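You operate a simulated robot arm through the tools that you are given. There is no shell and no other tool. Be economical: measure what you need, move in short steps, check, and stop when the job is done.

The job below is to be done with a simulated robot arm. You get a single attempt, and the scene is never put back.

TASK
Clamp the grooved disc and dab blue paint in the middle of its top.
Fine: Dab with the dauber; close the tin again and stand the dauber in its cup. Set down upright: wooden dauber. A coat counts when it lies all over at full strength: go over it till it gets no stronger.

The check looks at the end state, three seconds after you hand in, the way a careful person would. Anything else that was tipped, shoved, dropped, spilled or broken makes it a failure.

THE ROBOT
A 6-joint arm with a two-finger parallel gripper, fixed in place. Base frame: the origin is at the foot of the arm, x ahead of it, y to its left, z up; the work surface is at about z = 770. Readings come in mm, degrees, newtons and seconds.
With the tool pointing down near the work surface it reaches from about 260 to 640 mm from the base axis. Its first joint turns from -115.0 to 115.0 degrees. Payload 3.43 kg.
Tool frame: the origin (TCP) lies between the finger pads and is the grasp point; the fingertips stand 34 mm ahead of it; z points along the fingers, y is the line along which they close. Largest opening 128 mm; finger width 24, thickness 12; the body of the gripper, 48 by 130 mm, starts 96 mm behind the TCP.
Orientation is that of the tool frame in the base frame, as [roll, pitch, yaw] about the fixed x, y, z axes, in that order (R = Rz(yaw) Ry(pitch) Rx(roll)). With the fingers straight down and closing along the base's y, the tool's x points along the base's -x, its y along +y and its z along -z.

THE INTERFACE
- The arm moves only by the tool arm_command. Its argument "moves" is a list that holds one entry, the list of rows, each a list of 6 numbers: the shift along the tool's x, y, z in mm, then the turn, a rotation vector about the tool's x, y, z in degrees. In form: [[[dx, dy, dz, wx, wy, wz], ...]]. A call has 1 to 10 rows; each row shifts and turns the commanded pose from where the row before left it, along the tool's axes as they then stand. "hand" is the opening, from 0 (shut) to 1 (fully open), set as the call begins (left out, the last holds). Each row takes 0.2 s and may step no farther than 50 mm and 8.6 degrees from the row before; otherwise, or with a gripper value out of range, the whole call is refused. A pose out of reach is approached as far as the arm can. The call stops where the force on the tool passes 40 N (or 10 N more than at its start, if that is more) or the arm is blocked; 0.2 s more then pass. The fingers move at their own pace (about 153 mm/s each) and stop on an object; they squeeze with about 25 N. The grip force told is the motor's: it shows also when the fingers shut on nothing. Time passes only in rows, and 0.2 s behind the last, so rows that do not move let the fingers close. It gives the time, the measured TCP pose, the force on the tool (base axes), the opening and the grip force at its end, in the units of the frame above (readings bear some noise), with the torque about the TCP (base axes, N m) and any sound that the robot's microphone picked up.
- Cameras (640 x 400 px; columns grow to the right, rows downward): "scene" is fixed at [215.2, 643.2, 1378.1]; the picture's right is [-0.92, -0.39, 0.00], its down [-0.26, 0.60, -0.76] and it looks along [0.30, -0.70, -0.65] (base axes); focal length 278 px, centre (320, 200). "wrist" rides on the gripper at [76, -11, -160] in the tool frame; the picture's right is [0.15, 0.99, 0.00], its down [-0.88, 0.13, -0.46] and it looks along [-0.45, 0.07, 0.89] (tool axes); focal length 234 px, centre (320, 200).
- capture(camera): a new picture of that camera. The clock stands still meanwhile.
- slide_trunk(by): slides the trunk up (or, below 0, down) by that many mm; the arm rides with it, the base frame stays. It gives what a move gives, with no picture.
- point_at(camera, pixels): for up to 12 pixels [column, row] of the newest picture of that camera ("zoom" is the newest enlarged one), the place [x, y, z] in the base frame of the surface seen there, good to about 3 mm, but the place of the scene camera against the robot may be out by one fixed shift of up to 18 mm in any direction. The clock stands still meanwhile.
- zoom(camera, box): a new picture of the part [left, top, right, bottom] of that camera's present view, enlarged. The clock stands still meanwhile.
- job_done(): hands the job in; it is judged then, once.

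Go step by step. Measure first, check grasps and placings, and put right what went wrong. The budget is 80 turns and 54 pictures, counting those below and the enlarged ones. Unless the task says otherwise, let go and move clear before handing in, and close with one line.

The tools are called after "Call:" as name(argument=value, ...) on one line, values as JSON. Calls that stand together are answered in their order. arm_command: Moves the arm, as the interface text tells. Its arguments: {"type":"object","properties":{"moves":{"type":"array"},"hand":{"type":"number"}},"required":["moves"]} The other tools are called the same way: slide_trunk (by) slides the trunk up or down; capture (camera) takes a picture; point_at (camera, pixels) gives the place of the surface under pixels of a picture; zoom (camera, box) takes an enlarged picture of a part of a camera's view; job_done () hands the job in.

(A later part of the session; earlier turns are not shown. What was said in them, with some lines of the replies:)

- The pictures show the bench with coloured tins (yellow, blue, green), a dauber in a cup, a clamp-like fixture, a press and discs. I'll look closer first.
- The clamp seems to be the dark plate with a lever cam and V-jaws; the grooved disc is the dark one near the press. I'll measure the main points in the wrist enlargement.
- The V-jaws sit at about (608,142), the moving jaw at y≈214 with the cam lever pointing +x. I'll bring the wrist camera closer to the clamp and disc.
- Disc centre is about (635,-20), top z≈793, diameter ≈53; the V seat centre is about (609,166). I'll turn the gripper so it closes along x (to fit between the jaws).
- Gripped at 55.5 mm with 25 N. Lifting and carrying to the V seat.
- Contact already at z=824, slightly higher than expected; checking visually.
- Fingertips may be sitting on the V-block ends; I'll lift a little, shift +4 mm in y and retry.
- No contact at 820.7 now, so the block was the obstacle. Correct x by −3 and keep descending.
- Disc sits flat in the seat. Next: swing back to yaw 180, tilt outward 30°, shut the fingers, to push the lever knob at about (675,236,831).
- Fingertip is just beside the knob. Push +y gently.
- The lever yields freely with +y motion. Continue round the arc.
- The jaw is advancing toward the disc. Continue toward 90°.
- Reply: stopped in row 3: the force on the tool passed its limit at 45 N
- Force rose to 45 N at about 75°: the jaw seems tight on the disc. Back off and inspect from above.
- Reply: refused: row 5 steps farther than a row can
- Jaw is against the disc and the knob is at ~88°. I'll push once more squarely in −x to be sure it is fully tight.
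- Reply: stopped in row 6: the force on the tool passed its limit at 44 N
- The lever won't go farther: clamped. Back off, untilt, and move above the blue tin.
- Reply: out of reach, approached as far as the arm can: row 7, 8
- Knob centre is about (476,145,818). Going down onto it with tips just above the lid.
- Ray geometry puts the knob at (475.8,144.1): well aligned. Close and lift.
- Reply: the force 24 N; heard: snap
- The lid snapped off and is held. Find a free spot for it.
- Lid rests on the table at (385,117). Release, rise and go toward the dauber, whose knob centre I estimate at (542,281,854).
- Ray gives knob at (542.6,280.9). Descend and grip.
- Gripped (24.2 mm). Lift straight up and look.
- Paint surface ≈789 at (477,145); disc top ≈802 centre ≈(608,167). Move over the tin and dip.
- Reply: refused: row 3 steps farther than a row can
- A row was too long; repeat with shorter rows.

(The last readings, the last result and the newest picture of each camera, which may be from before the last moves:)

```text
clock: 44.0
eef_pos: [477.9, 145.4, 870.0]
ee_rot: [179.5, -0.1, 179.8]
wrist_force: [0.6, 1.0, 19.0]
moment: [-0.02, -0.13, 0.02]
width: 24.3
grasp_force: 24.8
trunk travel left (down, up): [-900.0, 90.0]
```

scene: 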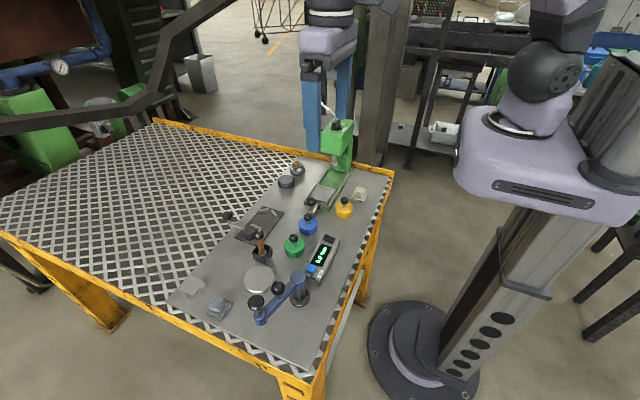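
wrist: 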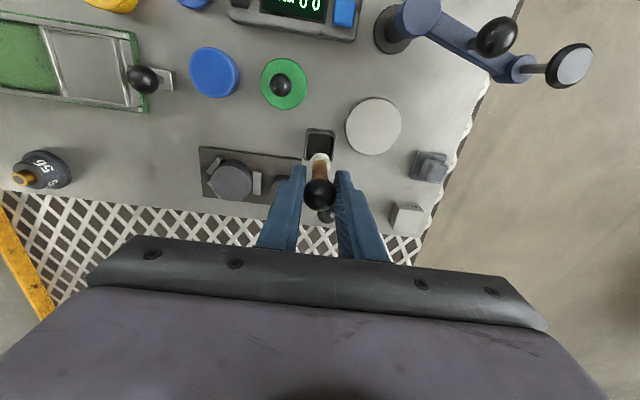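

Dipped with ~19 N contact. Lift, go over the disc centre (608,167), hover.

Call:
arm_command(moves=[[[0, 0, -20, 0, 0, 0], [0, 0, -24, 0, 0, 0], [-33, 5.5, 0, 0, 0, 0], [-33, 5.5, 0, 0, 0, 0], [-33, 5.5, 0, 0, 0, 0], [-31, 5.5, 0, 0, 0, 0], [0, 0, 12, 0, 0, 0], [0, 0, 0, 0, 0, 0]]])

Call:
zoom(camera="scene", box=[220, 170, 320, 250])

Call:
zoom(camera="wrist", box=[240, 100, 400, 220])

```text
clock: 45.8
eef_pos: [608.0, 169.3, 899.2]
ee_rot: [179.4, -0.3, 179.8]
wrist_force: [0.8, -0.2, -0.1]
moment: [-0.02, -0.02, 0.0]
width: 24.1
grasp_force: 25.6
trunk travel left (down, up): [-900.0, 90.0]
```

```text
5.00 times, centred on (270, 210) of scene
```

zoom: 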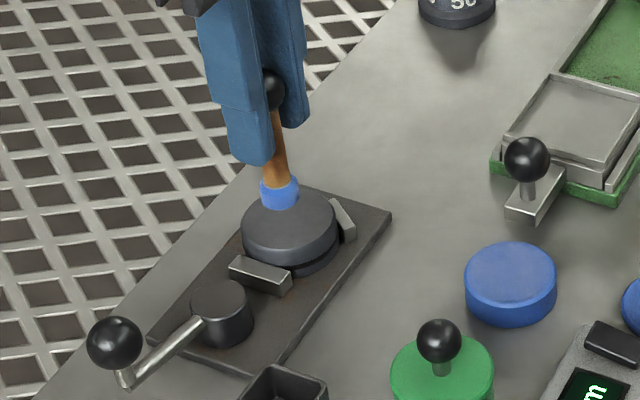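

```text
3.33 times, centred on (320, 160) of wrist
```

zoom: 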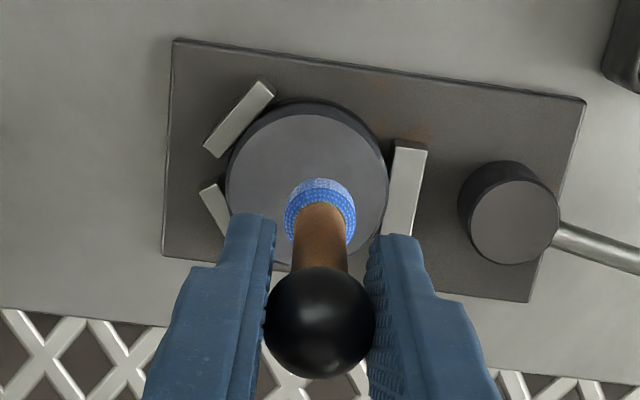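

The tip is blue; by ray it is ~3 mm too far in +y. Correct and dab.

Call:
arm_command(moves=[[[0, -3, 6, 0, 0, 0], [0, 0, 2, 0, 0, 0], [0, 0, 2, 0, 0, 0], [0, 0, 2, 0, 0, 0], [0, 0, 2, 0, 0, 0], [0, 0, 0, 0, 0, 0], [0, 0, 0, 0, 0, 0]]])

```text
clock: 47.4
eef_pos: [607.8, 163.2, 886.2]
ee_rot: [179.4, -0.3, 179.8]
wrist_force: [0.8, -0.7, 0.2]
moment: [0.0, -0.01, -0.02]
width: 24.5
grasp_force: 25.1
trunk travel left (down, up): [-900.0, 90.0]
```

Call:
arm_command(moves=[[[0, 1, 0, 0, 0, 0], [0, 0, 1.5, 0, 0, 0], [0, 0, 1.5, 0, 0, 0], [0, 0, 0, 0, 0, 0], [0, 0, 0, 0, 0, 0]]])

```text
clock: 48.6
eef_pos: [607.2, 164.4, 882.6]
ee_rot: [179.5, -0.3, 179.8]
wrist_force: [-0.8, 0.2, -0.6]
moment: [0.03, 0.01, 0.0]
width: 24.2
grasp_force: 25.3
trunk travel left (down, up): [-900.0, 90.0]
```

Call:
arm_command(moves=[[[0, 0, 1.5, 0, 0, 0], [0, 0, 1.5, 0, 0, 0], [0, 0, 1.5, 0, 0, 0], [0, 0, 0, 0, 0, 0]]])

Call:
zoom(camera="wrist", box=[240, 100, 400, 220])

```text
clock: 49.6
eef_pos: [607.6, 165.0, 880.0]
ee_rot: [179.4, 0.0, 179.8]
wrist_force: [-1.9, 0.3, 17.5]
moment: [-0.04, 0.14, -0.03]
width: 24.4
grasp_force: 24.7
trunk travel left (down, up): [-900.0, 90.0]
```

```text
3.33 times, centred on (320, 160) of wrist
```

zoom: 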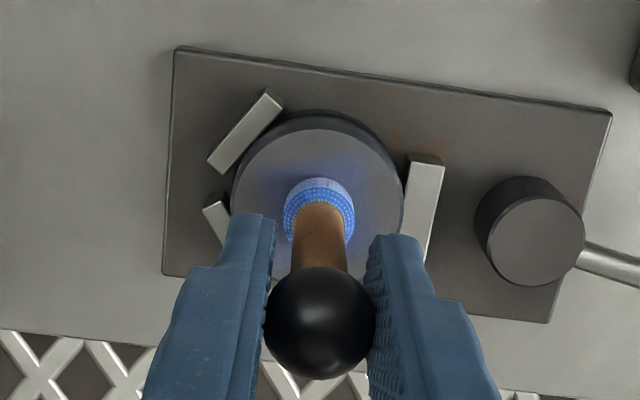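

Contact made at 17.5 N and centred. Lift and look.

Call:
arm_command(moves=[[[0, 0, -10, 0, 0, 0], [0, 0, -20, 0, 0, 0], [35, 0, -10, 0, 0, 0], [0, 0, 0, 0, 0, 0]]])

Call:
zoom(camera="scene", box=[240, 180, 310, 235])

```text
clock: 50.6
eef_pos: [574.2, 164.2, 917.3]
ee_rot: [179.4, -0.3, 179.8]
wrist_force: [0.1, 0.3, -0.2]
moment: [0.04, 0.0, -0.01]
width: 24.3
grasp_force: 25.0
trunk travel left (down, up): [-900.0, 90.0]
```

```text
7.27 times, centred on (275, 208) of scene
```

zoom: 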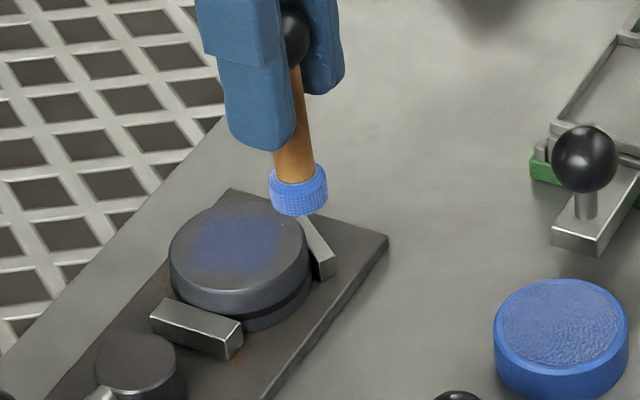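

A faint blue patch lies in the middle; it needs strengthening. Dab again several times at the same place.

Call:
arm_command(moves=[[[-35, 0, 10, 0, 0, 0], [0, 0, 20, 0, 0, 0], [0, 0, 10, 0, 0, 0], [0, 0, 0, 0, 0, 0], [0, 0, 0, 0, 0, 0], [0, 0, -10, 0, 0, 0], [0, 0, 10, 0, 0, 0], [0, 0, 0, 0, 0, 0], [0, 0, 0, 0, 0, 0]]])

Call:
arm_command(moves=[[[0, 0, -10, 0, 0, 0], [0, 0, 10, 0, 0, 0], [0, 0, 0, 0, 0, 0], [0, 0, 0, 0, 0, 0], [0, 0, -10, 0, 0, 0], [0, 0, -20, 0, 0, 0], [35, 0, -10, 0, 0, 0], [0, 0, 0, 0, 0, 0]]])

Call:
zoom(camera="scene", box=[240, 180, 310, 235])

```text
clock: 52.6
eef_pos: [606.7, 165.4, 881.2]
ee_rot: [179.5, 0.1, 179.8]
wrist_force: [-0.8, 0.0, 21.4]
moment: [-0.01, 0.03, 0.02]
width: 24.4
grasp_force: 24.9
trunk travel left (down, up): [-900.0, 90.0]
```

```text
clock: 54.4
eef_pos: [573.4, 164.8, 918.2]
ee_rot: [179.5, -0.3, 179.9]
wrist_force: [0.7, -0.5, -0.1]
moment: [-0.01, 0.02, -0.01]
width: 24.3
grasp_force: 24.9
trunk travel left (down, up): [-900.0, 90.0]
```

```text
7.27 times, centred on (275, 208) of scene
```

zoom: 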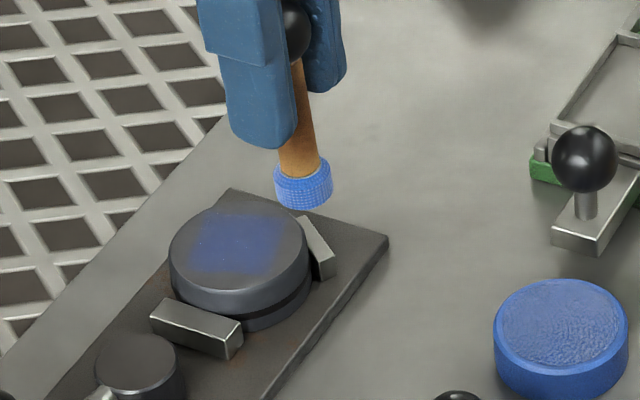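

Getting stronger while the felt is fading. Re-dip.

Call:
arm_command(moves=[[[33, -6.5, 0, 0, 0, 0], [32, -6.5, 0, 0, 0, 0], [32, -6.5, 0, 0, 0, 0], [0, 0, 30, 0, 0, 0], [0, 0, 15, 0, 0, 0], [0, 0, 3, 0, 0, 0], [0, 0, 2, 0, 0, 0], [0, 0, 1, 0, 0, 0], [0, 0, 0, 0, 0, 0], [0, 0, 0, 0, 0, 0]]])

```text
clock: 56.6
eef_pos: [475.9, 144.6, 868.3]
ee_rot: [179.5, -0.3, 179.8]
wrist_force: [0.2, 0.3, 0.9]
moment: [0.03, -0.01, -0.02]
width: 24.2
grasp_force: 24.9
trunk travel left (down, up): [-900.0, 90.0]
```

Call:
arm_command(moves=[[[0, 0, 2, 0, 0, 0], [0, 0, 2, 0, 0, 0], [0, 0, 0, 0, 0, 0], [0, 0, 0, 0, 0, 0]]])

```text
clock: 57.6
eef_pos: [475.6, 145.4, 865.0]
ee_rot: [179.5, -0.2, 179.8]
wrist_force: [0.9, -0.5, 18.4]
moment: [-0.01, -0.21, 0.02]
width: 24.6
grasp_force: 24.7
trunk travel left (down, up): [-900.0, 90.0]
```

Call:
arm_command(moves=[[[0, 0, -25, 0, 0, 0], [0, 0, -30, 0, 0, 0], [-33, 5, 0, 0, 0, 0], [-33, 5, 0, 0, 0, 0], [-33, 5, 0, 0, 0, 0], [-33, 4.5, 0, 0, 0, 0], [0, 0, 20, 0, 0, 0], [0, 0, 15, 0, 0, 0], [0, 0, 5, 0, 0, 0], [0, 0, 0, 0, 0, 0]]])

Call:
arm_command(moves=[[[0, 0, -10, 0, 0, 0], [0, 0, 10, 0, 0, 0], [0, 0, 0, 0, 0, 0], [0, 0, -10, 0, 0, 0], [0, 0, 10, 0, 0, 0], [0, 0, 0, 0, 0, 0], [0, 0, -10, 0, 0, 0], [0, 0, -20, 0, 0, 0], [35, 0, -10, 0, 0, 0], [0, 0, 0, 0, 0, 0]]])

Call:
zoom(camera="scene", box=[240, 180, 310, 235])

```text
clock: 59.8
eef_pos: [605.5, 166.7, 878.7]
ee_rot: [179.5, -0.3, 179.8]
wrist_force: [-0.6, -0.1, -0.7]
moment: [0.05, 0.0, -0.02]
width: 24.6
grasp_force: 24.6
trunk travel left (down, up): [-900.0, 90.0]
```

```text
clock: 62.0
eef_pos: [575.1, 164.6, 916.6]
ee_rot: [179.5, -0.2, 179.7]
wrist_force: [0.1, -0.1, -1.2]
moment: [0.0, 0.04, 0.0]
width: 24.7
grasp_force: 24.4
trunk travel left (down, up): [-900.0, 90.0]
```

```text
7.27 times, centred on (275, 208) of scene
```

zoom: 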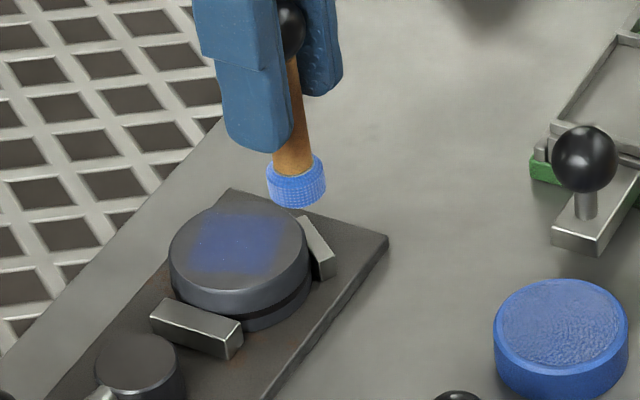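

Those last dabs likely missed (no force at 878.7: the dauber slid a little up in the grip). Dab lower, with force check.

Call:
arm_command(moves=[[[-35, 0, 10, 0, 0, 0], [0, 0, 20, 0, 0, 0], [0, 0, 10, 0, 0, 0], [0, 0, 1.5, 0, 0, 0], [0, 0, 1.5, 0, 0, 0], [0, 0, 1, 0, 0, 0], [0, 0, 0, 0, 0, 0]]])

```text
clock: 63.6
eef_pos: [606.6, 165.2, 877.9]
ee_rot: [179.4, 0.1, 179.8]
wrist_force: [-2.0, -0.8, 12.4]
moment: [-0.01, -0.02, 0.01]
width: 24.8
grasp_force: 25.2
trunk travel left (down, up): [-900.0, 90.0]
```

Contact at 12 N. Repeat dabs here.

Call:
arm_command(moves=[[[0, 0, 0.5, 0, 0, 0], [0, 0, -8, 0, 0, 0], [0, 0, 8, 0, 0, 0], [0, 0, 0, 0, 0, 0], [0, 0, -8, 0, 0, 0], [0, 0, 8, 0, 0, 0], [0, 0, 0, 0, 0, 0], [0, 0, -8, 0, 0, 0], [0, 0, 8, 0, 0, 0], [0, 0, 0, 0, 0, 0]]])

Call:
arm_command(moves=[[[0, 0, -14, 0, 0, 0], [0, 0, -20, 0, 0, 0], [35, 0, -10, 0, 0, 0], [0, 0, 0, 0, 0, 0]]])

Call:
zoom(camera="scene", box=[240, 180, 310, 235])

```text
clock: 65.8
eef_pos: [607.1, 165.3, 875.6]
ee_rot: [179.5, -0.2, 179.7]
wrist_force: [-3.2, -1.2, 10.0]
moment: [-0.06, 0.07, -0.04]
width: 24.3
grasp_force: 25.0
trunk travel left (down, up): [-900.0, 90.0]
```

```text
clock: 66.8
eef_pos: [572.9, 164.3, 915.4]
ee_rot: [179.4, -0.4, 179.8]
wrist_force: [0.2, -0.4, -1.1]
moment: [0.0, -0.01, -0.02]
width: 24.3
grasp_force: 25.1
trunk travel left (down, up): [-900.0, 90.0]
```

```text
7.27 times, centred on (275, 208) of scene
```

zoom: 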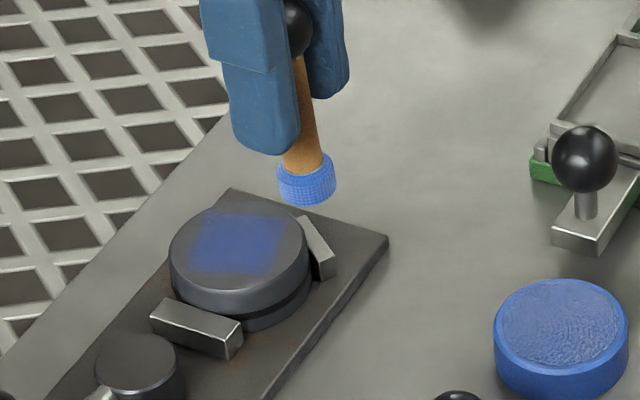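

Stronger again. Another re-dip and more dabs.

Call:
arm_command(moves=[[[33, -6.5, 0, 0, 0, 0], [32, -6.5, 0, 0, 0, 0], [32, -6.5, 0, 0, 0, 0], [0, 0, 30, 0, 0, 0], [0, 0, 17, 0, 0, 0], [0, 0, 3, 0, 0, 0], [0, 0, 2, 0, 0, 0], [0, 0, 1, 0, 0, 0], [0, 0, 0, 0, 0, 0], [0, 0, 0, 0, 0, 0]]])

```text
clock: 69.0
eef_pos: [474.9, 145.7, 866.0]
ee_rot: [179.5, -0.2, 179.8]
wrist_force: [0.0, 0.5, -0.9]
moment: [0.02, 0.01, -0.02]
width: 24.4
grasp_force: 25.0
trunk travel left (down, up): [-900.0, 90.0]
```

Call:
arm_command(moves=[[[0, 0, 1.5, 0, 0, 0], [0, 0, 1.5, 0, 0, 0], [0, 0, 1.5, 0, 0, 0], [0, 0, 0, 0, 0, 0], [0, 0, 0, 0, 0, 0]]])

```text
clock: 70.2
eef_pos: [476.7, 146.3, 861.8]
ee_rot: [179.3, 0.0, 179.8]
wrist_force: [0.0, -1.2, 17.3]
moment: [0.01, -0.09, -0.02]
width: 24.1
grasp_force: 24.6
trunk travel left (down, up): [-900.0, 90.0]
```

Call:
arm_command(moves=[[[0, 0, -27.5, 0, 0, 0], [0, 0, -30, 0, 0, 0], [-33, 5, 0, 0, 0, 0], [-33, 5, 0, 0, 0, 0], [-33, 5, 0, 0, 0, 0], [-33, 4.5, 0, 0, 0, 0], [0, 0, 20, 0, 0, 0], [0, 0, 20, 0, 0, 0], [0, 0, 2, 0, 0, 0], [0, 0, 1.5, 0, 0, 0]]])

Call:
arm_command(moves=[[[0, 0, 1.5, 0, 0, 0], [0, 0, 0, 0, 0, 0], [0, 0, 0, 0, 0, 0]]])

```text
clock: 72.4
eef_pos: [608.5, 163.9, 874.1]
ee_rot: [179.5, -0.2, 179.8]
wrist_force: [1.5, -1.0, 3.4]
moment: [-0.08, -0.12, -0.02]
width: 24.3
grasp_force: 24.8
trunk travel left (down, up): [-900.0, 90.0]
```

```text
clock: 73.2
eef_pos: [607.4, 164.6, 873.1]
ee_rot: [179.4, -0.1, 179.8]
wrist_force: [3.6, -0.5, 10.9]
moment: [-0.03, -0.27, 0.05]
width: 24.3
grasp_force: 25.4
trunk travel left (down, up): [-900.0, 90.0]
```

Contact ~11 N. Repeat dabs with a touch more depth, then inspect.

Call:
arm_command(moves=[[[0, 0, -8, 0, 0, 0], [0, 0, 8.5, 0, 0, 0], [0, 0, 0, 0, 0, 0], [0, 0, -8, 0, 0, 0], [0, 0, 8.5, 0, 0, 0], [0, 0, 0, 0, 0, 0], [0, 0, -8, 0, 0, 0], [0, 0, 8.5, 0, 0, 0], [0, 0, 0, 0, 0, 0]]])

Call:
arm_command(moves=[[[0, 0, -18, 0, 0, 0], [0, 0, -20, 0, 0, 0], [35, 0, -10, 0, 0, 0], [0, 0, 0, 0, 0, 0]]])

Call:
zoom(camera="scene", box=[240, 180, 310, 235])

```text
clock: 75.2
eef_pos: [608.0, 164.6, 873.5]
ee_rot: [179.5, -0.1, 179.8]
wrist_force: [-1.1, -0.8, 13.2]
moment: [-0.02, -0.02, 0.03]
width: 24.2
grasp_force: 25.0
trunk travel left (down, up): [-900.0, 90.0]
```

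```text
clock: 76.2
eef_pos: [575.1, 164.3, 916.6]
ee_rot: [179.5, -0.3, 179.8]
wrist_force: [0.3, -0.7, -0.2]
moment: [0.0, 0.01, 0.0]
width: 24.3
grasp_force: 25.2
trunk travel left (down, up): [-900.0, 90.0]
```

```text
7.27 times, centred on (275, 208) of scene
```

zoom: 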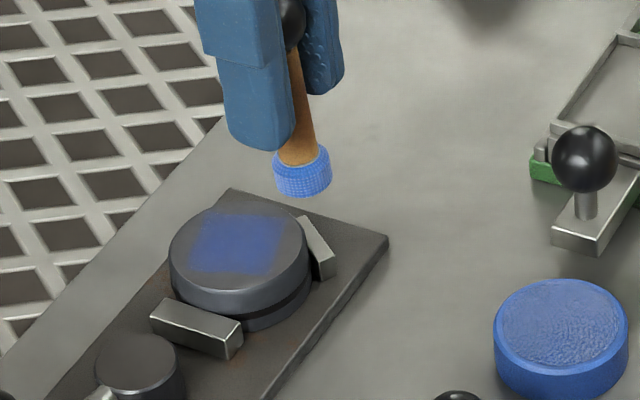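

Nearly the same as before. One more dip-and-dab round to confirm it gets no stronger.

Call:
arm_command(moves=[[[33, -6.5, 0, 0, 0, 0], [32, -6.5, 0, 0, 0, 0], [32, -6.5, 0, 0, 0, 0], [0, 0, 30, 0, 0, 0], [0, 0, 21, 0, 0, 0], [0, 0, 3, 0, 0, 0], [0, 0, 1.5, 0, 0, 0], [0, 0, 1.5, 0, 0, 0], [0, 0, 0, 0, 0, 0]]])

```text
clock: 78.2
eef_pos: [475.5, 146.1, 862.7]
ee_rot: [179.6, -0.2, 179.9]
wrist_force: [0.4, 0.5, -0.3]
moment: [-0.02, 0.01, -0.02]
width: 24.2
grasp_force: 25.0
trunk travel left (down, up): [-900.0, 90.0]
```

Call:
arm_command(moves=[[[0, 0, 1.5, 0, 0, 0], [0, 0, 1.5, 0, 0, 0], [0, 0, 1.5, 0, 0, 0], [0, 0, 0, 0, 0, 0], [0, 0, 0, 0, 0, 0]]])

```text
clock: 79.4
eef_pos: [474.0, 146.3, 858.6]
ee_rot: [179.3, -0.1, 179.9]
wrist_force: [1.5, -1.7, 17.9]
moment: [-0.01, -0.31, 0.01]
width: 24.1
grasp_force: 24.5
trunk travel left (down, up): [-900.0, 90.0]
```

Call:
arm_command(moves=[[[0, 0, -30, 0, 0, 0], [0, 0, -31.5, 0, 0, 0], [-33, 5, 0, 0, 0, 0], [-33, 5, 0, 0, 0, 0], [-33, 5, 0, 0, 0, 0], [-33, 4.5, 0, 0, 0, 0], [0, 0, 22, 0, 0, 0], [0, 0, 20, 0, 0, 0], [0, 0, 3, 0, 0, 0], [0, 0, 1.5, 0, 0, 0]]])

Call:
arm_command(moves=[[[0, 0, 1.5, 0, 0, 0], [0, 0, 0, 0, 0, 0], [0, 0, 0, 0, 0, 0]]])

```text
clock: 81.6
eef_pos: [608.3, 165.7, 873.4]
ee_rot: [179.5, -0.3, 179.8]
wrist_force: [0.6, -0.8, -0.2]
moment: [-0.04, -0.02, 0.01]
width: 23.9
grasp_force: 24.8
trunk travel left (down, up): [-900.0, 90.0]
```

```text
clock: 82.4
eef_pos: [606.8, 164.2, 872.4]
ee_rot: [179.6, -0.2, 179.7]
wrist_force: [0.5, -0.4, 2.6]
moment: [0.03, -0.02, 0.02]
width: 24.2
grasp_force: 25.2
trunk travel left (down, up): [-900.0, 90.0]
```

Call:
arm_command(moves=[[[0, 0, 1.5, 0, 0, 0], [0, 0, 0, 0, 0, 0], [0, 0, -15, 0, 0, 0], [0, 0, 15.5, 0, 0, 0], [0, 0, 0, 0, 0, 0], [0, 0, -15, 0, 0, 0], [0, 0, 15.5, 0, 0, 0], [0, 0, 0, 0, 0, 0]]])

Call:
arm_command(moves=[[[0, 0, -15, 0, 0, 0], [0, 0, 15.5, 0, 0, 0], [0, 0, 0, 0, 0, 0], [0, 0, -20, 0, 0, 0], [0, 0, -20, 0, 0, 0], [35, 0, -10, 0, 0, 0], [0, 0, 0, 0, 0, 0]]])

Call:
zoom(camera="scene", box=[240, 180, 310, 235])

```text
clock: 84.2
eef_pos: [606.0, 165.3, 870.6]
ee_rot: [179.4, 0.0, 179.8]
wrist_force: [-1.7, -1.0, 14.4]
moment: [0.01, 0.03, 0.01]
width: 24.2
grasp_force: 25.9
trunk travel left (down, up): [-900.0, 90.0]
```

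```text
clock: 85.8
eef_pos: [571.4, 166.6, 916.6]
ee_rot: [179.5, -0.2, 179.7]
wrist_force: [0.2, -0.4, -1.1]
moment: [-0.02, 0.02, -0.01]
width: 24.1
grasp_force: 25.2
trunk travel left (down, up): [-900.0, 90.0]
```

```text
7.27 times, centred on (275, 208) of scene
```

zoom: 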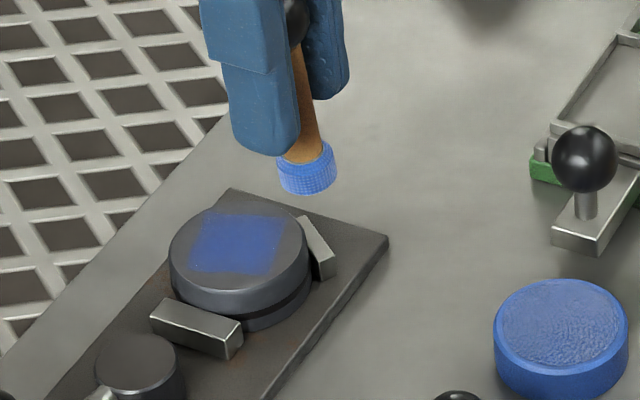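

The patch became a little crisper and bluer, so it still gains. More dabs with longer contact.

Call:
arm_command(moves=[[[-35, 0, 10, 0, 0, 0], [0, 0, 20, 0, 0, 0], [0, 0, 20.5, 0, 0, 0], [0, 0, 0, 0, 0, 0], [0, 0, 0, 0, 0, 0], [0, 0, 0, 0, 0, 0], [0, 0, -15, 0, 0, 0], [0, 0, 15.5, 0, 0, 0], [0, 0, 0, 0, 0, 0], [0, 0, 0, 0, 0, 0]]])

Call:
arm_command(moves=[[[0, 0, -15, 0, 0, 0], [0, 0, 15.5, 0, 0, 0], [0, 0, 0, 0, 0, 0], [0, 0, 0, 0, 0, 0], [0, 0, -15, 0, 0, 0], [0, 0, 15.5, 0, 0, 0], [0, 0, 0, 0, 0, 0], [0, 0, 0, 0, 0, 0], [0, 0, 0, 0, 0, 0]]])

Call:
arm_command(moves=[[[0, 0, -20, 0, 0, 0], [0, 0, -24, 0, 0, 0], [35, 0, -10, 0, 0, 0], [0, 0, 0, 0, 0, 0]]])

Call:
zoom(camera="scene", box=[240, 180, 310, 235])

```text
clock: 88.0
eef_pos: [606.3, 166.1, 868.7]
ee_rot: [179.4, -0.1, 179.8]
wrist_force: [-2.6, -0.3, 12.6]
moment: [0.06, 0.06, 0.02]
width: 24.2
grasp_force: 25.1
trunk travel left (down, up): [-900.0, 90.0]
```

```text
clock: 90.0
eef_pos: [608.9, 164.1, 868.3]
ee_rot: [179.4, -0.1, 179.8]
wrist_force: [0.2, -1.0, 17.6]
moment: [0.0, -0.08, -0.01]
width: 24.1
grasp_force: 25.4
trunk travel left (down, up): [-900.0, 90.0]
```

```text
clock: 91.0
eef_pos: [573.9, 163.1, 922.2]
ee_rot: [179.5, -0.3, 179.8]
wrist_force: [0.8, 0.3, -0.5]
moment: [-0.03, 0.04, 0.0]
width: 23.9
grasp_force: 24.7
trunk travel left (down, up): [-900.0, 90.0]
```

```text
7.27 times, centred on (275, 208) of scene
```

zoom: 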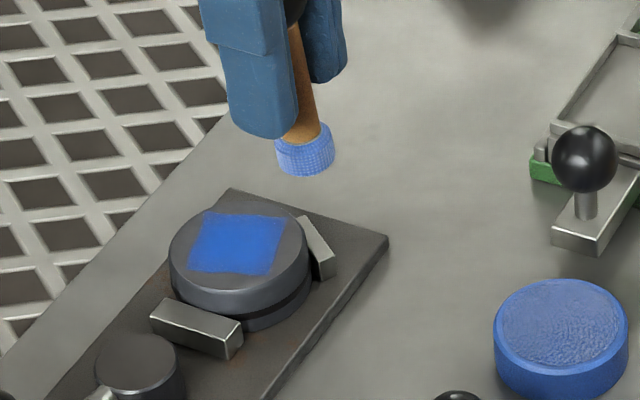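

Much stronger now. One further dip and round to make sure of full strength.

Call:
arm_command(moves=[[[33, -6.5, 0, 0, 0, 0], [32, -6.5, 0, 0, 0, 0], [32, -6.5, 0, 0, 0, 0], [0, 0, 30, 0, 0, 0], [0, 0, 30, 0, 0, 0], [0, 0, 3, 0, 0, 0], [0, 0, 1.5, 0, 0, 0], [0, 0, 1.5, 0, 0, 0], [0, 0, 0, 0, 0, 0]]])

```text
clock: 93.0
eef_pos: [473.7, 146.0, 856.7]
ee_rot: [179.5, 0.0, 179.7]
wrist_force: [-1.6, -0.4, 13.0]
moment: [0.03, -0.06, -0.01]
width: 24.2
grasp_force: 25.0
trunk travel left (down, up): [-900.0, 90.0]
```

Call:
arm_command(moves=[[[0, 0, -33, 0, 0, 0], [0, 0, -33, 0, 0, 0], [-33, 5, 0, 0, 0, 0], [-33, 5, 0, 0, 0, 0], [-33, 5, 0, 0, 0, 0], [-33, 5, 0, 0, 0, 0], [0, 0, 25, 0, 0, 0], [0, 0, 25, 0, 0, 0], [0, 0, 3, 0, 0, 0], [0, 0, 1, 0, 0, 0]]])

Call:
arm_command(moves=[[[0, 0, 1, 0, 0, 0], [0, 0, 0, 0, 0, 0], [0, 0, 0, 0, 0, 0], [0, 0, -15, 0, 0, 0], [0, 0, 15.5, 0, 0, 0], [0, 0, 0, 0, 0, 0], [0, 0, 0, 0, 0, 0]]])

Call:
arm_command(moves=[[[0, 0, -15, 0, 0, 0], [0, 0, 15.5, 0, 0, 0], [0, 0, 0, 0, 0, 0], [0, 0, 0, 0, 0, 0], [0, 0, -15, 0, 0, 0], [0, 0, 15.5, 0, 0, 0], [0, 0, 0, 0, 0, 0], [0, 0, 0, 0, 0, 0]]])

Call:
arm_command(moves=[[[0, 0, -20, 0, 0, 0], [0, 0, -24, 0, 0, 0], [35, 0, -10, 0, 0, 0], [0, 0, 0, 0, 0, 0]]])

Call:
zoom(camera="scene", box=[240, 180, 310, 235])

```text
clock: 95.2
eef_pos: [608.6, 165.1, 869.3]
ee_rot: [179.4, 0.2, 179.8]
wrist_force: [-0.5, 0.6, 16.3]
moment: [0.01, -0.09, 0.02]
width: 24.4
grasp_force: 25.3
trunk travel left (down, up): [-900.0, 90.0]
```

```text
clock: 96.8
eef_pos: [606.1, 164.6, 866.3]
ee_rot: [179.5, -0.2, 179.9]
wrist_force: [-2.9, -0.6, 14.9]
moment: [-0.05, 0.16, 0.01]
width: 24.0
grasp_force: 24.8
trunk travel left (down, up): [-900.0, 90.0]
```

```text
clock: 98.6
eef_pos: [608.0, 165.7, 866.5]
ee_rot: [179.5, -0.2, 179.9]
wrist_force: [-0.6, 0.0, 6.2]
moment: [0.02, -0.03, -0.01]
width: 24.0
grasp_force: 25.0
trunk travel left (down, up): [-900.0, 90.0]
```

```text
clock: 99.6
eef_pos: [573.1, 168.0, 916.1]
ee_rot: [179.5, -0.3, 179.7]
wrist_force: [1.0, 0.9, -0.2]
moment: [0.0, 0.04, 0.01]
width: 24.1
grasp_force: 24.8
trunk travel left (down, up): [-900.0, 90.0]
```

```text
7.27 times, centred on (275, 208) of scene
```

zoom: 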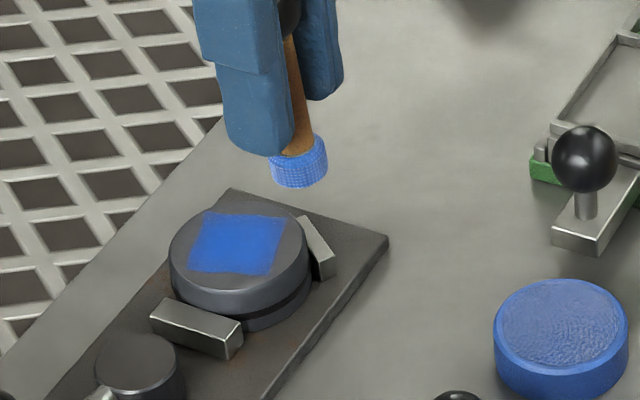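

Full strength and plateaued. Now carry the dauber to its cup (541,281) and hover.

Call:
arm_command(moves=[[[11, 38, 0, 0, 0, 0], [11, 38, 0, 0, 0, 0], [10.5, 39, 0, 0, 0, 0], [0, 0, 30, 0, 0, 0], [0, 0, 5, 0, 0, 0], [0, 0, 0, 0, 0, 0]]])

Call:
capture(camera="wrist")

Call:
zoom(camera="scene", box=[220, 210, 310, 280])

```text
clock: 101.0
eef_pos: [540.3, 282.2, 884.0]
ee_rot: [179.4, -0.3, 179.8]
wrist_force: [-0.6, 0.4, -0.3]
moment: [0.03, 0.02, -0.03]
width: 24.4
grasp_force: 25.0
trunk travel left (down, up): [-900.0, 90.0]
```

```text
6 pictures are left
```

wrist: 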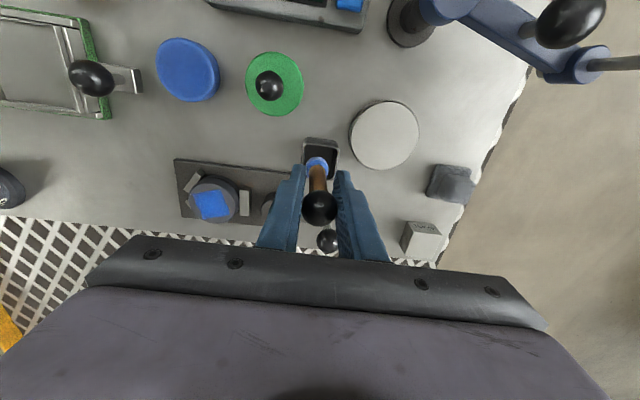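

```text
5.71 times, centred on (265, 245) of scene
```

zoom: 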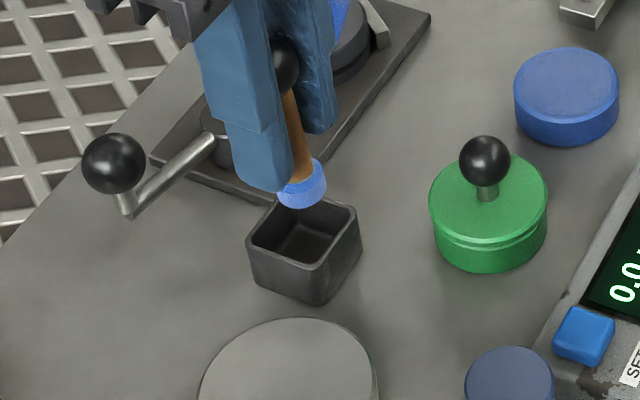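

Call:
zoom(camera="wrist", box=[280, 120, 360, 220])

Call:
point_at(camera="wrist", pixels=[[305, 148], [337, 150], [321, 140], [335, 170], [306, 165], [316, 162]])

```text
4.00 times, centred on (320, 170) of wrist
```

zoom: 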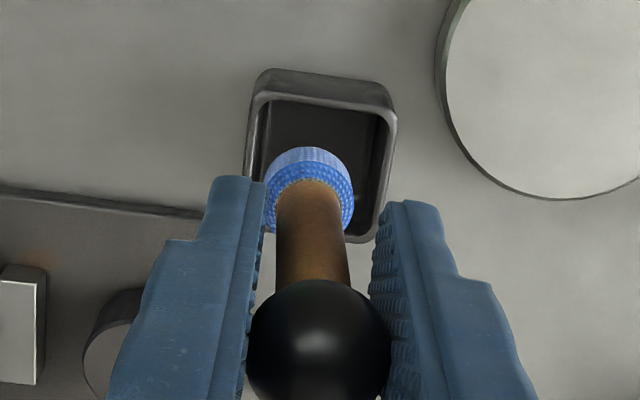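

```text
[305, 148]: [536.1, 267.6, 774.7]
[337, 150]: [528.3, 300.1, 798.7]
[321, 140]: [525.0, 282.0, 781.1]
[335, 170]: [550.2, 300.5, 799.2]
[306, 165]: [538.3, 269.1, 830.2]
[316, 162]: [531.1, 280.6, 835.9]
```

The felt is ~3 mm off the cup centre in −y and ~2 mm in −x. Correct, lower into the cup.

Call:
arm_command(moves=[[[-2, 3, 0, 0, 0, 0], [0, 0, 15, 0, 0, 0], [0, 0, 12, 0, 0, 0], [0, 0, 8, 0, 0, 0], [0, 0, 3, 0, 0, 0], [0, 0, 0, 0, 0, 0]]])

```text
clock: 102.4
eef_pos: [542.4, 284.0, 845.7]
ee_rot: [179.5, -0.3, 179.9]
wrist_force: [-0.7, -0.9, -0.5]
moment: [0.02, -0.01, 0.03]
width: 24.0
grasp_force: 24.7
trunk travel left (down, up): [-900.0, 90.0]
```

Call:
arm_command(moves=[[[0, 0, 2, 0, 0, 0], [0, 0, 2, 0, 0, 0], [0, 0, 2, 0, 0, 0], [0, 0, 1, 0, 0, 0], [0, 0, 0, 0, 0, 0]]])

```text
clock: 103.6
eef_pos: [542.5, 284.4, 839.7]
ee_rot: [179.5, -0.3, 179.8]
wrist_force: [0.6, 0.3, 0.1]
moment: [0.02, -0.02, -0.04]
width: 24.0
grasp_force: 25.5
trunk travel left (down, up): [-900.0, 90.0]
```

Call:
arm_command(moves=[[[0, 0, 1, 0, 0, 0], [0, 0, 1, 0, 0, 0], [0, 0, 1, 0, 0, 0], [0, 0, 0, 0, 0, 0]]])

```text
clock: 104.6
eef_pos: [541.4, 284.8, 838.5]
ee_rot: [179.4, -0.2, 179.8]
wrist_force: [2.6, -1.5, 9.5]
moment: [-0.03, -0.18, -0.01]
width: 24.1
grasp_force: 25.3
trunk travel left (down, up): [-900.0, 90.0]
```

Standing on the cup floor. Release and rise straight up.

Call:
arm_command(moves=[[[0, 0, -1, 0, 0, 0], [0, 0, 0, 0, 0, 0], [0, 0, 0, 0, 0, 0], [0, 0, -20, 0, 0, 0], [0, 0, -30, 0, 0, 0], [0, 0, -40, 0, 0, 0], [0, 0, -20, 0, 0, 0], [0, 0, 0, 0, 0, 0]]], hand=0.38)

Call:
capture(camera="scene")

```text
clock: 106.4
eef_pos: [541.8, 280.9, 948.9]
ee_rot: [179.5, -0.3, 179.8]
wrist_force: [-0.3, 0.4, -0.1]
moment: [0.0, -0.01, -0.02]
width: 48.7
grasp_force: 0.0
trunk travel left (down, up): [-900.0, 90.0]
```

```text
3 pictures are left
```

scene: 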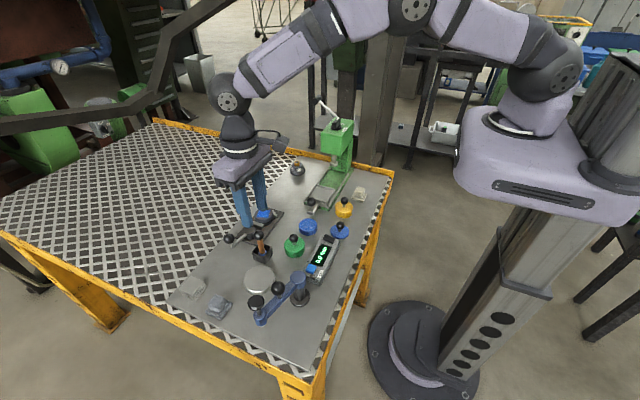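

Dauber stands in its cup. Now fetch the lid from (385,117).

Call:
arm_command(moves=[[[31.3, -33, 0, 0, 0, 0], [31.3, -33, 0, 0, 0, 0], [31.3, -33, 0, 0, 0, 0], [31.3, -33, 0, 0, 0, 0], [31.3, -33, 0, 0, 0, 0], [0, 0, 40, 0, 0, 0], [0, 0, 30, 0, 0, 0], [0, 0, 0, 0, 0, 0], [0, 0, 0, 0, 0, 0]]])

Call:
capture(camera="wrist")

```text
clock: 108.4
eef_pos: [383.7, 118.7, 877.0]
ee_rot: [179.5, -0.3, 179.8]
wrist_force: [-0.1, 0.4, 0.8]
moment: [-0.02, 0.0, 0.03]
width: 48.6
grasp_force: 0.0
trunk travel left (down, up): [-900.0, 90.0]
```

```text
2 pictures are left
```

wrist: 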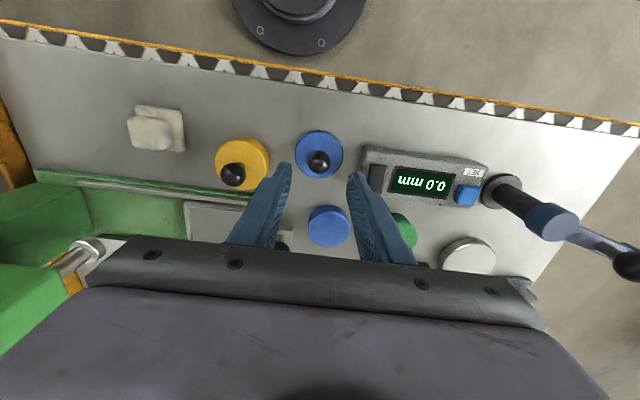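

Call:
point_at(camera="wrist", pixels=[[329, 226], [310, 226], [347, 226], [329, 210], [329, 240], [329, 244], [319, 161], [319, 135], [319, 175]])

Call:
arm_command(moves=[[[1, 0, 30, 0, 0, 0], [0, 0, 20, 0, 0, 0], [0, 0, 6, 0, 0, 0], [0, 0, 0, 0, 0, 0]]])

Call:
arm_command(moves=[[[0, 0, 0, 0, 0, 0], [0, 0, 0, 0, 0, 0], [0, 0, 0, 0, 0, 0]]], hand=0.08)

```text
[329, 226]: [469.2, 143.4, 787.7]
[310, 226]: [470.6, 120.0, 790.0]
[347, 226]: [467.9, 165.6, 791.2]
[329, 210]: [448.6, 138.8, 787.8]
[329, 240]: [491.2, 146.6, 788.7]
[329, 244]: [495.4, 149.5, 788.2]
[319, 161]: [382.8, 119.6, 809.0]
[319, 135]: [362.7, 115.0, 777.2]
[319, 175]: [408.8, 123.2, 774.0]
```

```text
clock: 109.4
eef_pos: [381.6, 119.5, 821.6]
ee_rot: [179.5, -0.2, 179.8]
wrist_force: [-0.1, 0.1, -0.4]
moment: [0.0, 0.0, -0.01]
width: 48.6
grasp_force: 0.1
trunk travel left (down, up): [-900.0, 90.0]
```

```text
clock: 110.2
eef_pos: [381.6, 119.2, 821.7]
ee_rot: [179.4, -0.3, 179.8]
wrist_force: [-0.2, 0.0, 0.5]
moment: [-0.01, 0.04, 0.02]
width: 22.3
grasp_force: 25.1
trunk travel left (down, up): [-900.0, 90.0]
```

Lid knob gripped. Lift and carry to the tin (+89.8, +24.2), hover.

Call:
arm_command(moves=[[[0, 0, -25, 0, 0, 0], [0, 0, -30, 0, 0, 0], [-30, 8, 0, 0, 0, 0], [-30, 8, 0, 0, 0, 0], [-29.8, 8.2, 0, 0, 0, 0], [0, 0, 20, 0, 0, 0], [0, 0, 5, 0, 0, 0], [0, 0, 0, 0, 0, 0], [0, 0, 0, 0, 0, 0]]])

Call:
zoom(camera="scene", box=[270, 180, 350, 245])

```text
clock: 112.2
eef_pos: [474.7, 143.5, 850.4]
ee_rot: [179.5, -0.3, 179.8]
wrist_force: [0.9, 0.3, -0.8]
moment: [0.01, -0.02, 0.05]
width: 22.4
grasp_force: 25.2
trunk travel left (down, up): [-900.0, 90.0]
```

```text
6.15 times, centred on (310, 212) of scene
```

zoom: 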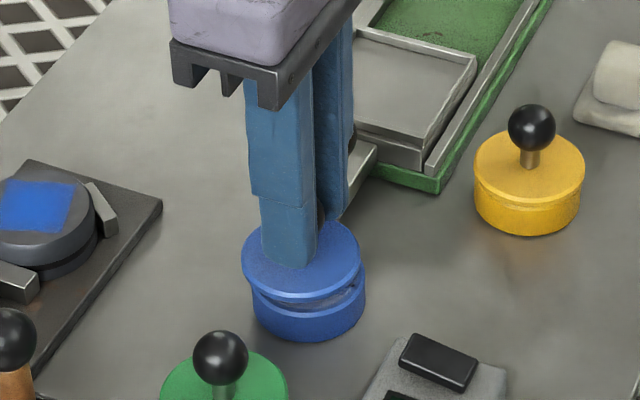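

The lid (centre col ≈301) is ~3.5 mm off the tin (col ≈309) toward +x, matching the pose reading. Shift −3.3 in x and lower.

Call:
arm_command(moves=[[[3.3, 0, 0, 0, 0, 0], [0, 0, 3, 0, 0, 0], [0, 0, 2, 0, 0, 0], [0, 0, 2, 0, 0, 0], [0, 0, 1, 0, 0, 0], [0, 0, 0, 0, 0, 0]]])

```text
clock: 113.6
eef_pos: [470.2, 144.3, 841.9]
ee_rot: [179.6, -0.4, 179.8]
wrist_force: [0.1, -1.2, -1.1]
moment: [-0.02, -0.01, -0.03]
width: 22.3
grasp_force: 24.9
trunk travel left (down, up): [-900.0, 90.0]
```

Call:
arm_command(moves=[[[-0.7, 0, 1, 0, 0, 0], [0, 0, 1, 0, 0, 0], [0, 0, 1, 0, 0, 0], [0, 0, 0, 0, 0, 0]]])

```text
clock: 114.6
eef_pos: [471.0, 142.4, 842.5]
ee_rot: [179.3, 0.0, 179.8]
wrist_force: [1.3, -8.6, 25.1]
moment: [-0.24, -0.12, -0.04]
width: 22.4
grasp_force: 25.0
trunk travel left (down, up): [-900.0, 90.0]
heard: snap
```

The lid snapped shut. Release, rise clear and take the last look.

Call:
arm_command(moves=[[[0, 0, -2, 0, 0, 0], [0, 0, 0, 0, 0, 0], [0, 0, 0, 0, 0, 0], [0, 0, -20, 0, 0, 0], [0, 0, -40, 0, 0, 0], [40, 0, -30, 0, 0, 0], [45, 0, -20, 0, 0, 0], [40, 0, -20, 0, 0, 0], [0, 0, -40, 0, 0, 0], [0, 0, 0, 0, 0, 0]]], hand=0.35)

Call:
zoom(camera="scene", box=[210, 160, 370, 280])

```text
clock: 116.8
eef_pos: [346.7, 146.1, 1009.5]
ee_rot: [179.4, -0.3, 179.7]
wrist_force: [0.4, -0.1, 0.2]
moment: [0.01, 0.0, -0.01]
width: 44.9
grasp_force: 0.0
trunk travel left (down, up): [-900.0, 90.0]
```

```text
3.33 times, centred on (290, 220) of scene
```

zoom: 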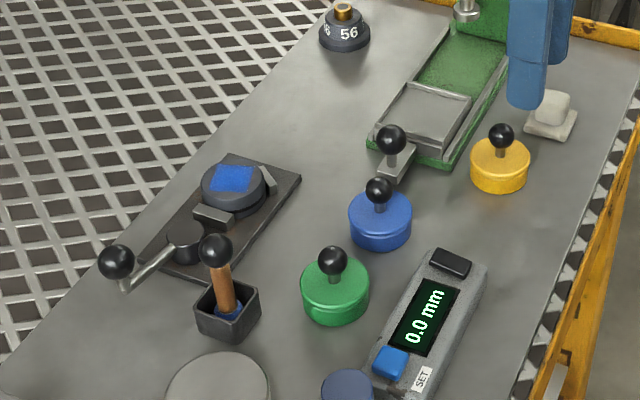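

The disc is clamped with the blue patch in its middle, the tin is closed, the dauber stands in its cup, and the arm is clear. Handing in.

Call:
job_done()

```text
The job is handed in.
```

The grooved disc is clamped with blue paint in the middle of its top; the last round of dabs barely changed the colour. The tin's lid snapped shut, the dauber stands upright in its cup, and the job is handed in.
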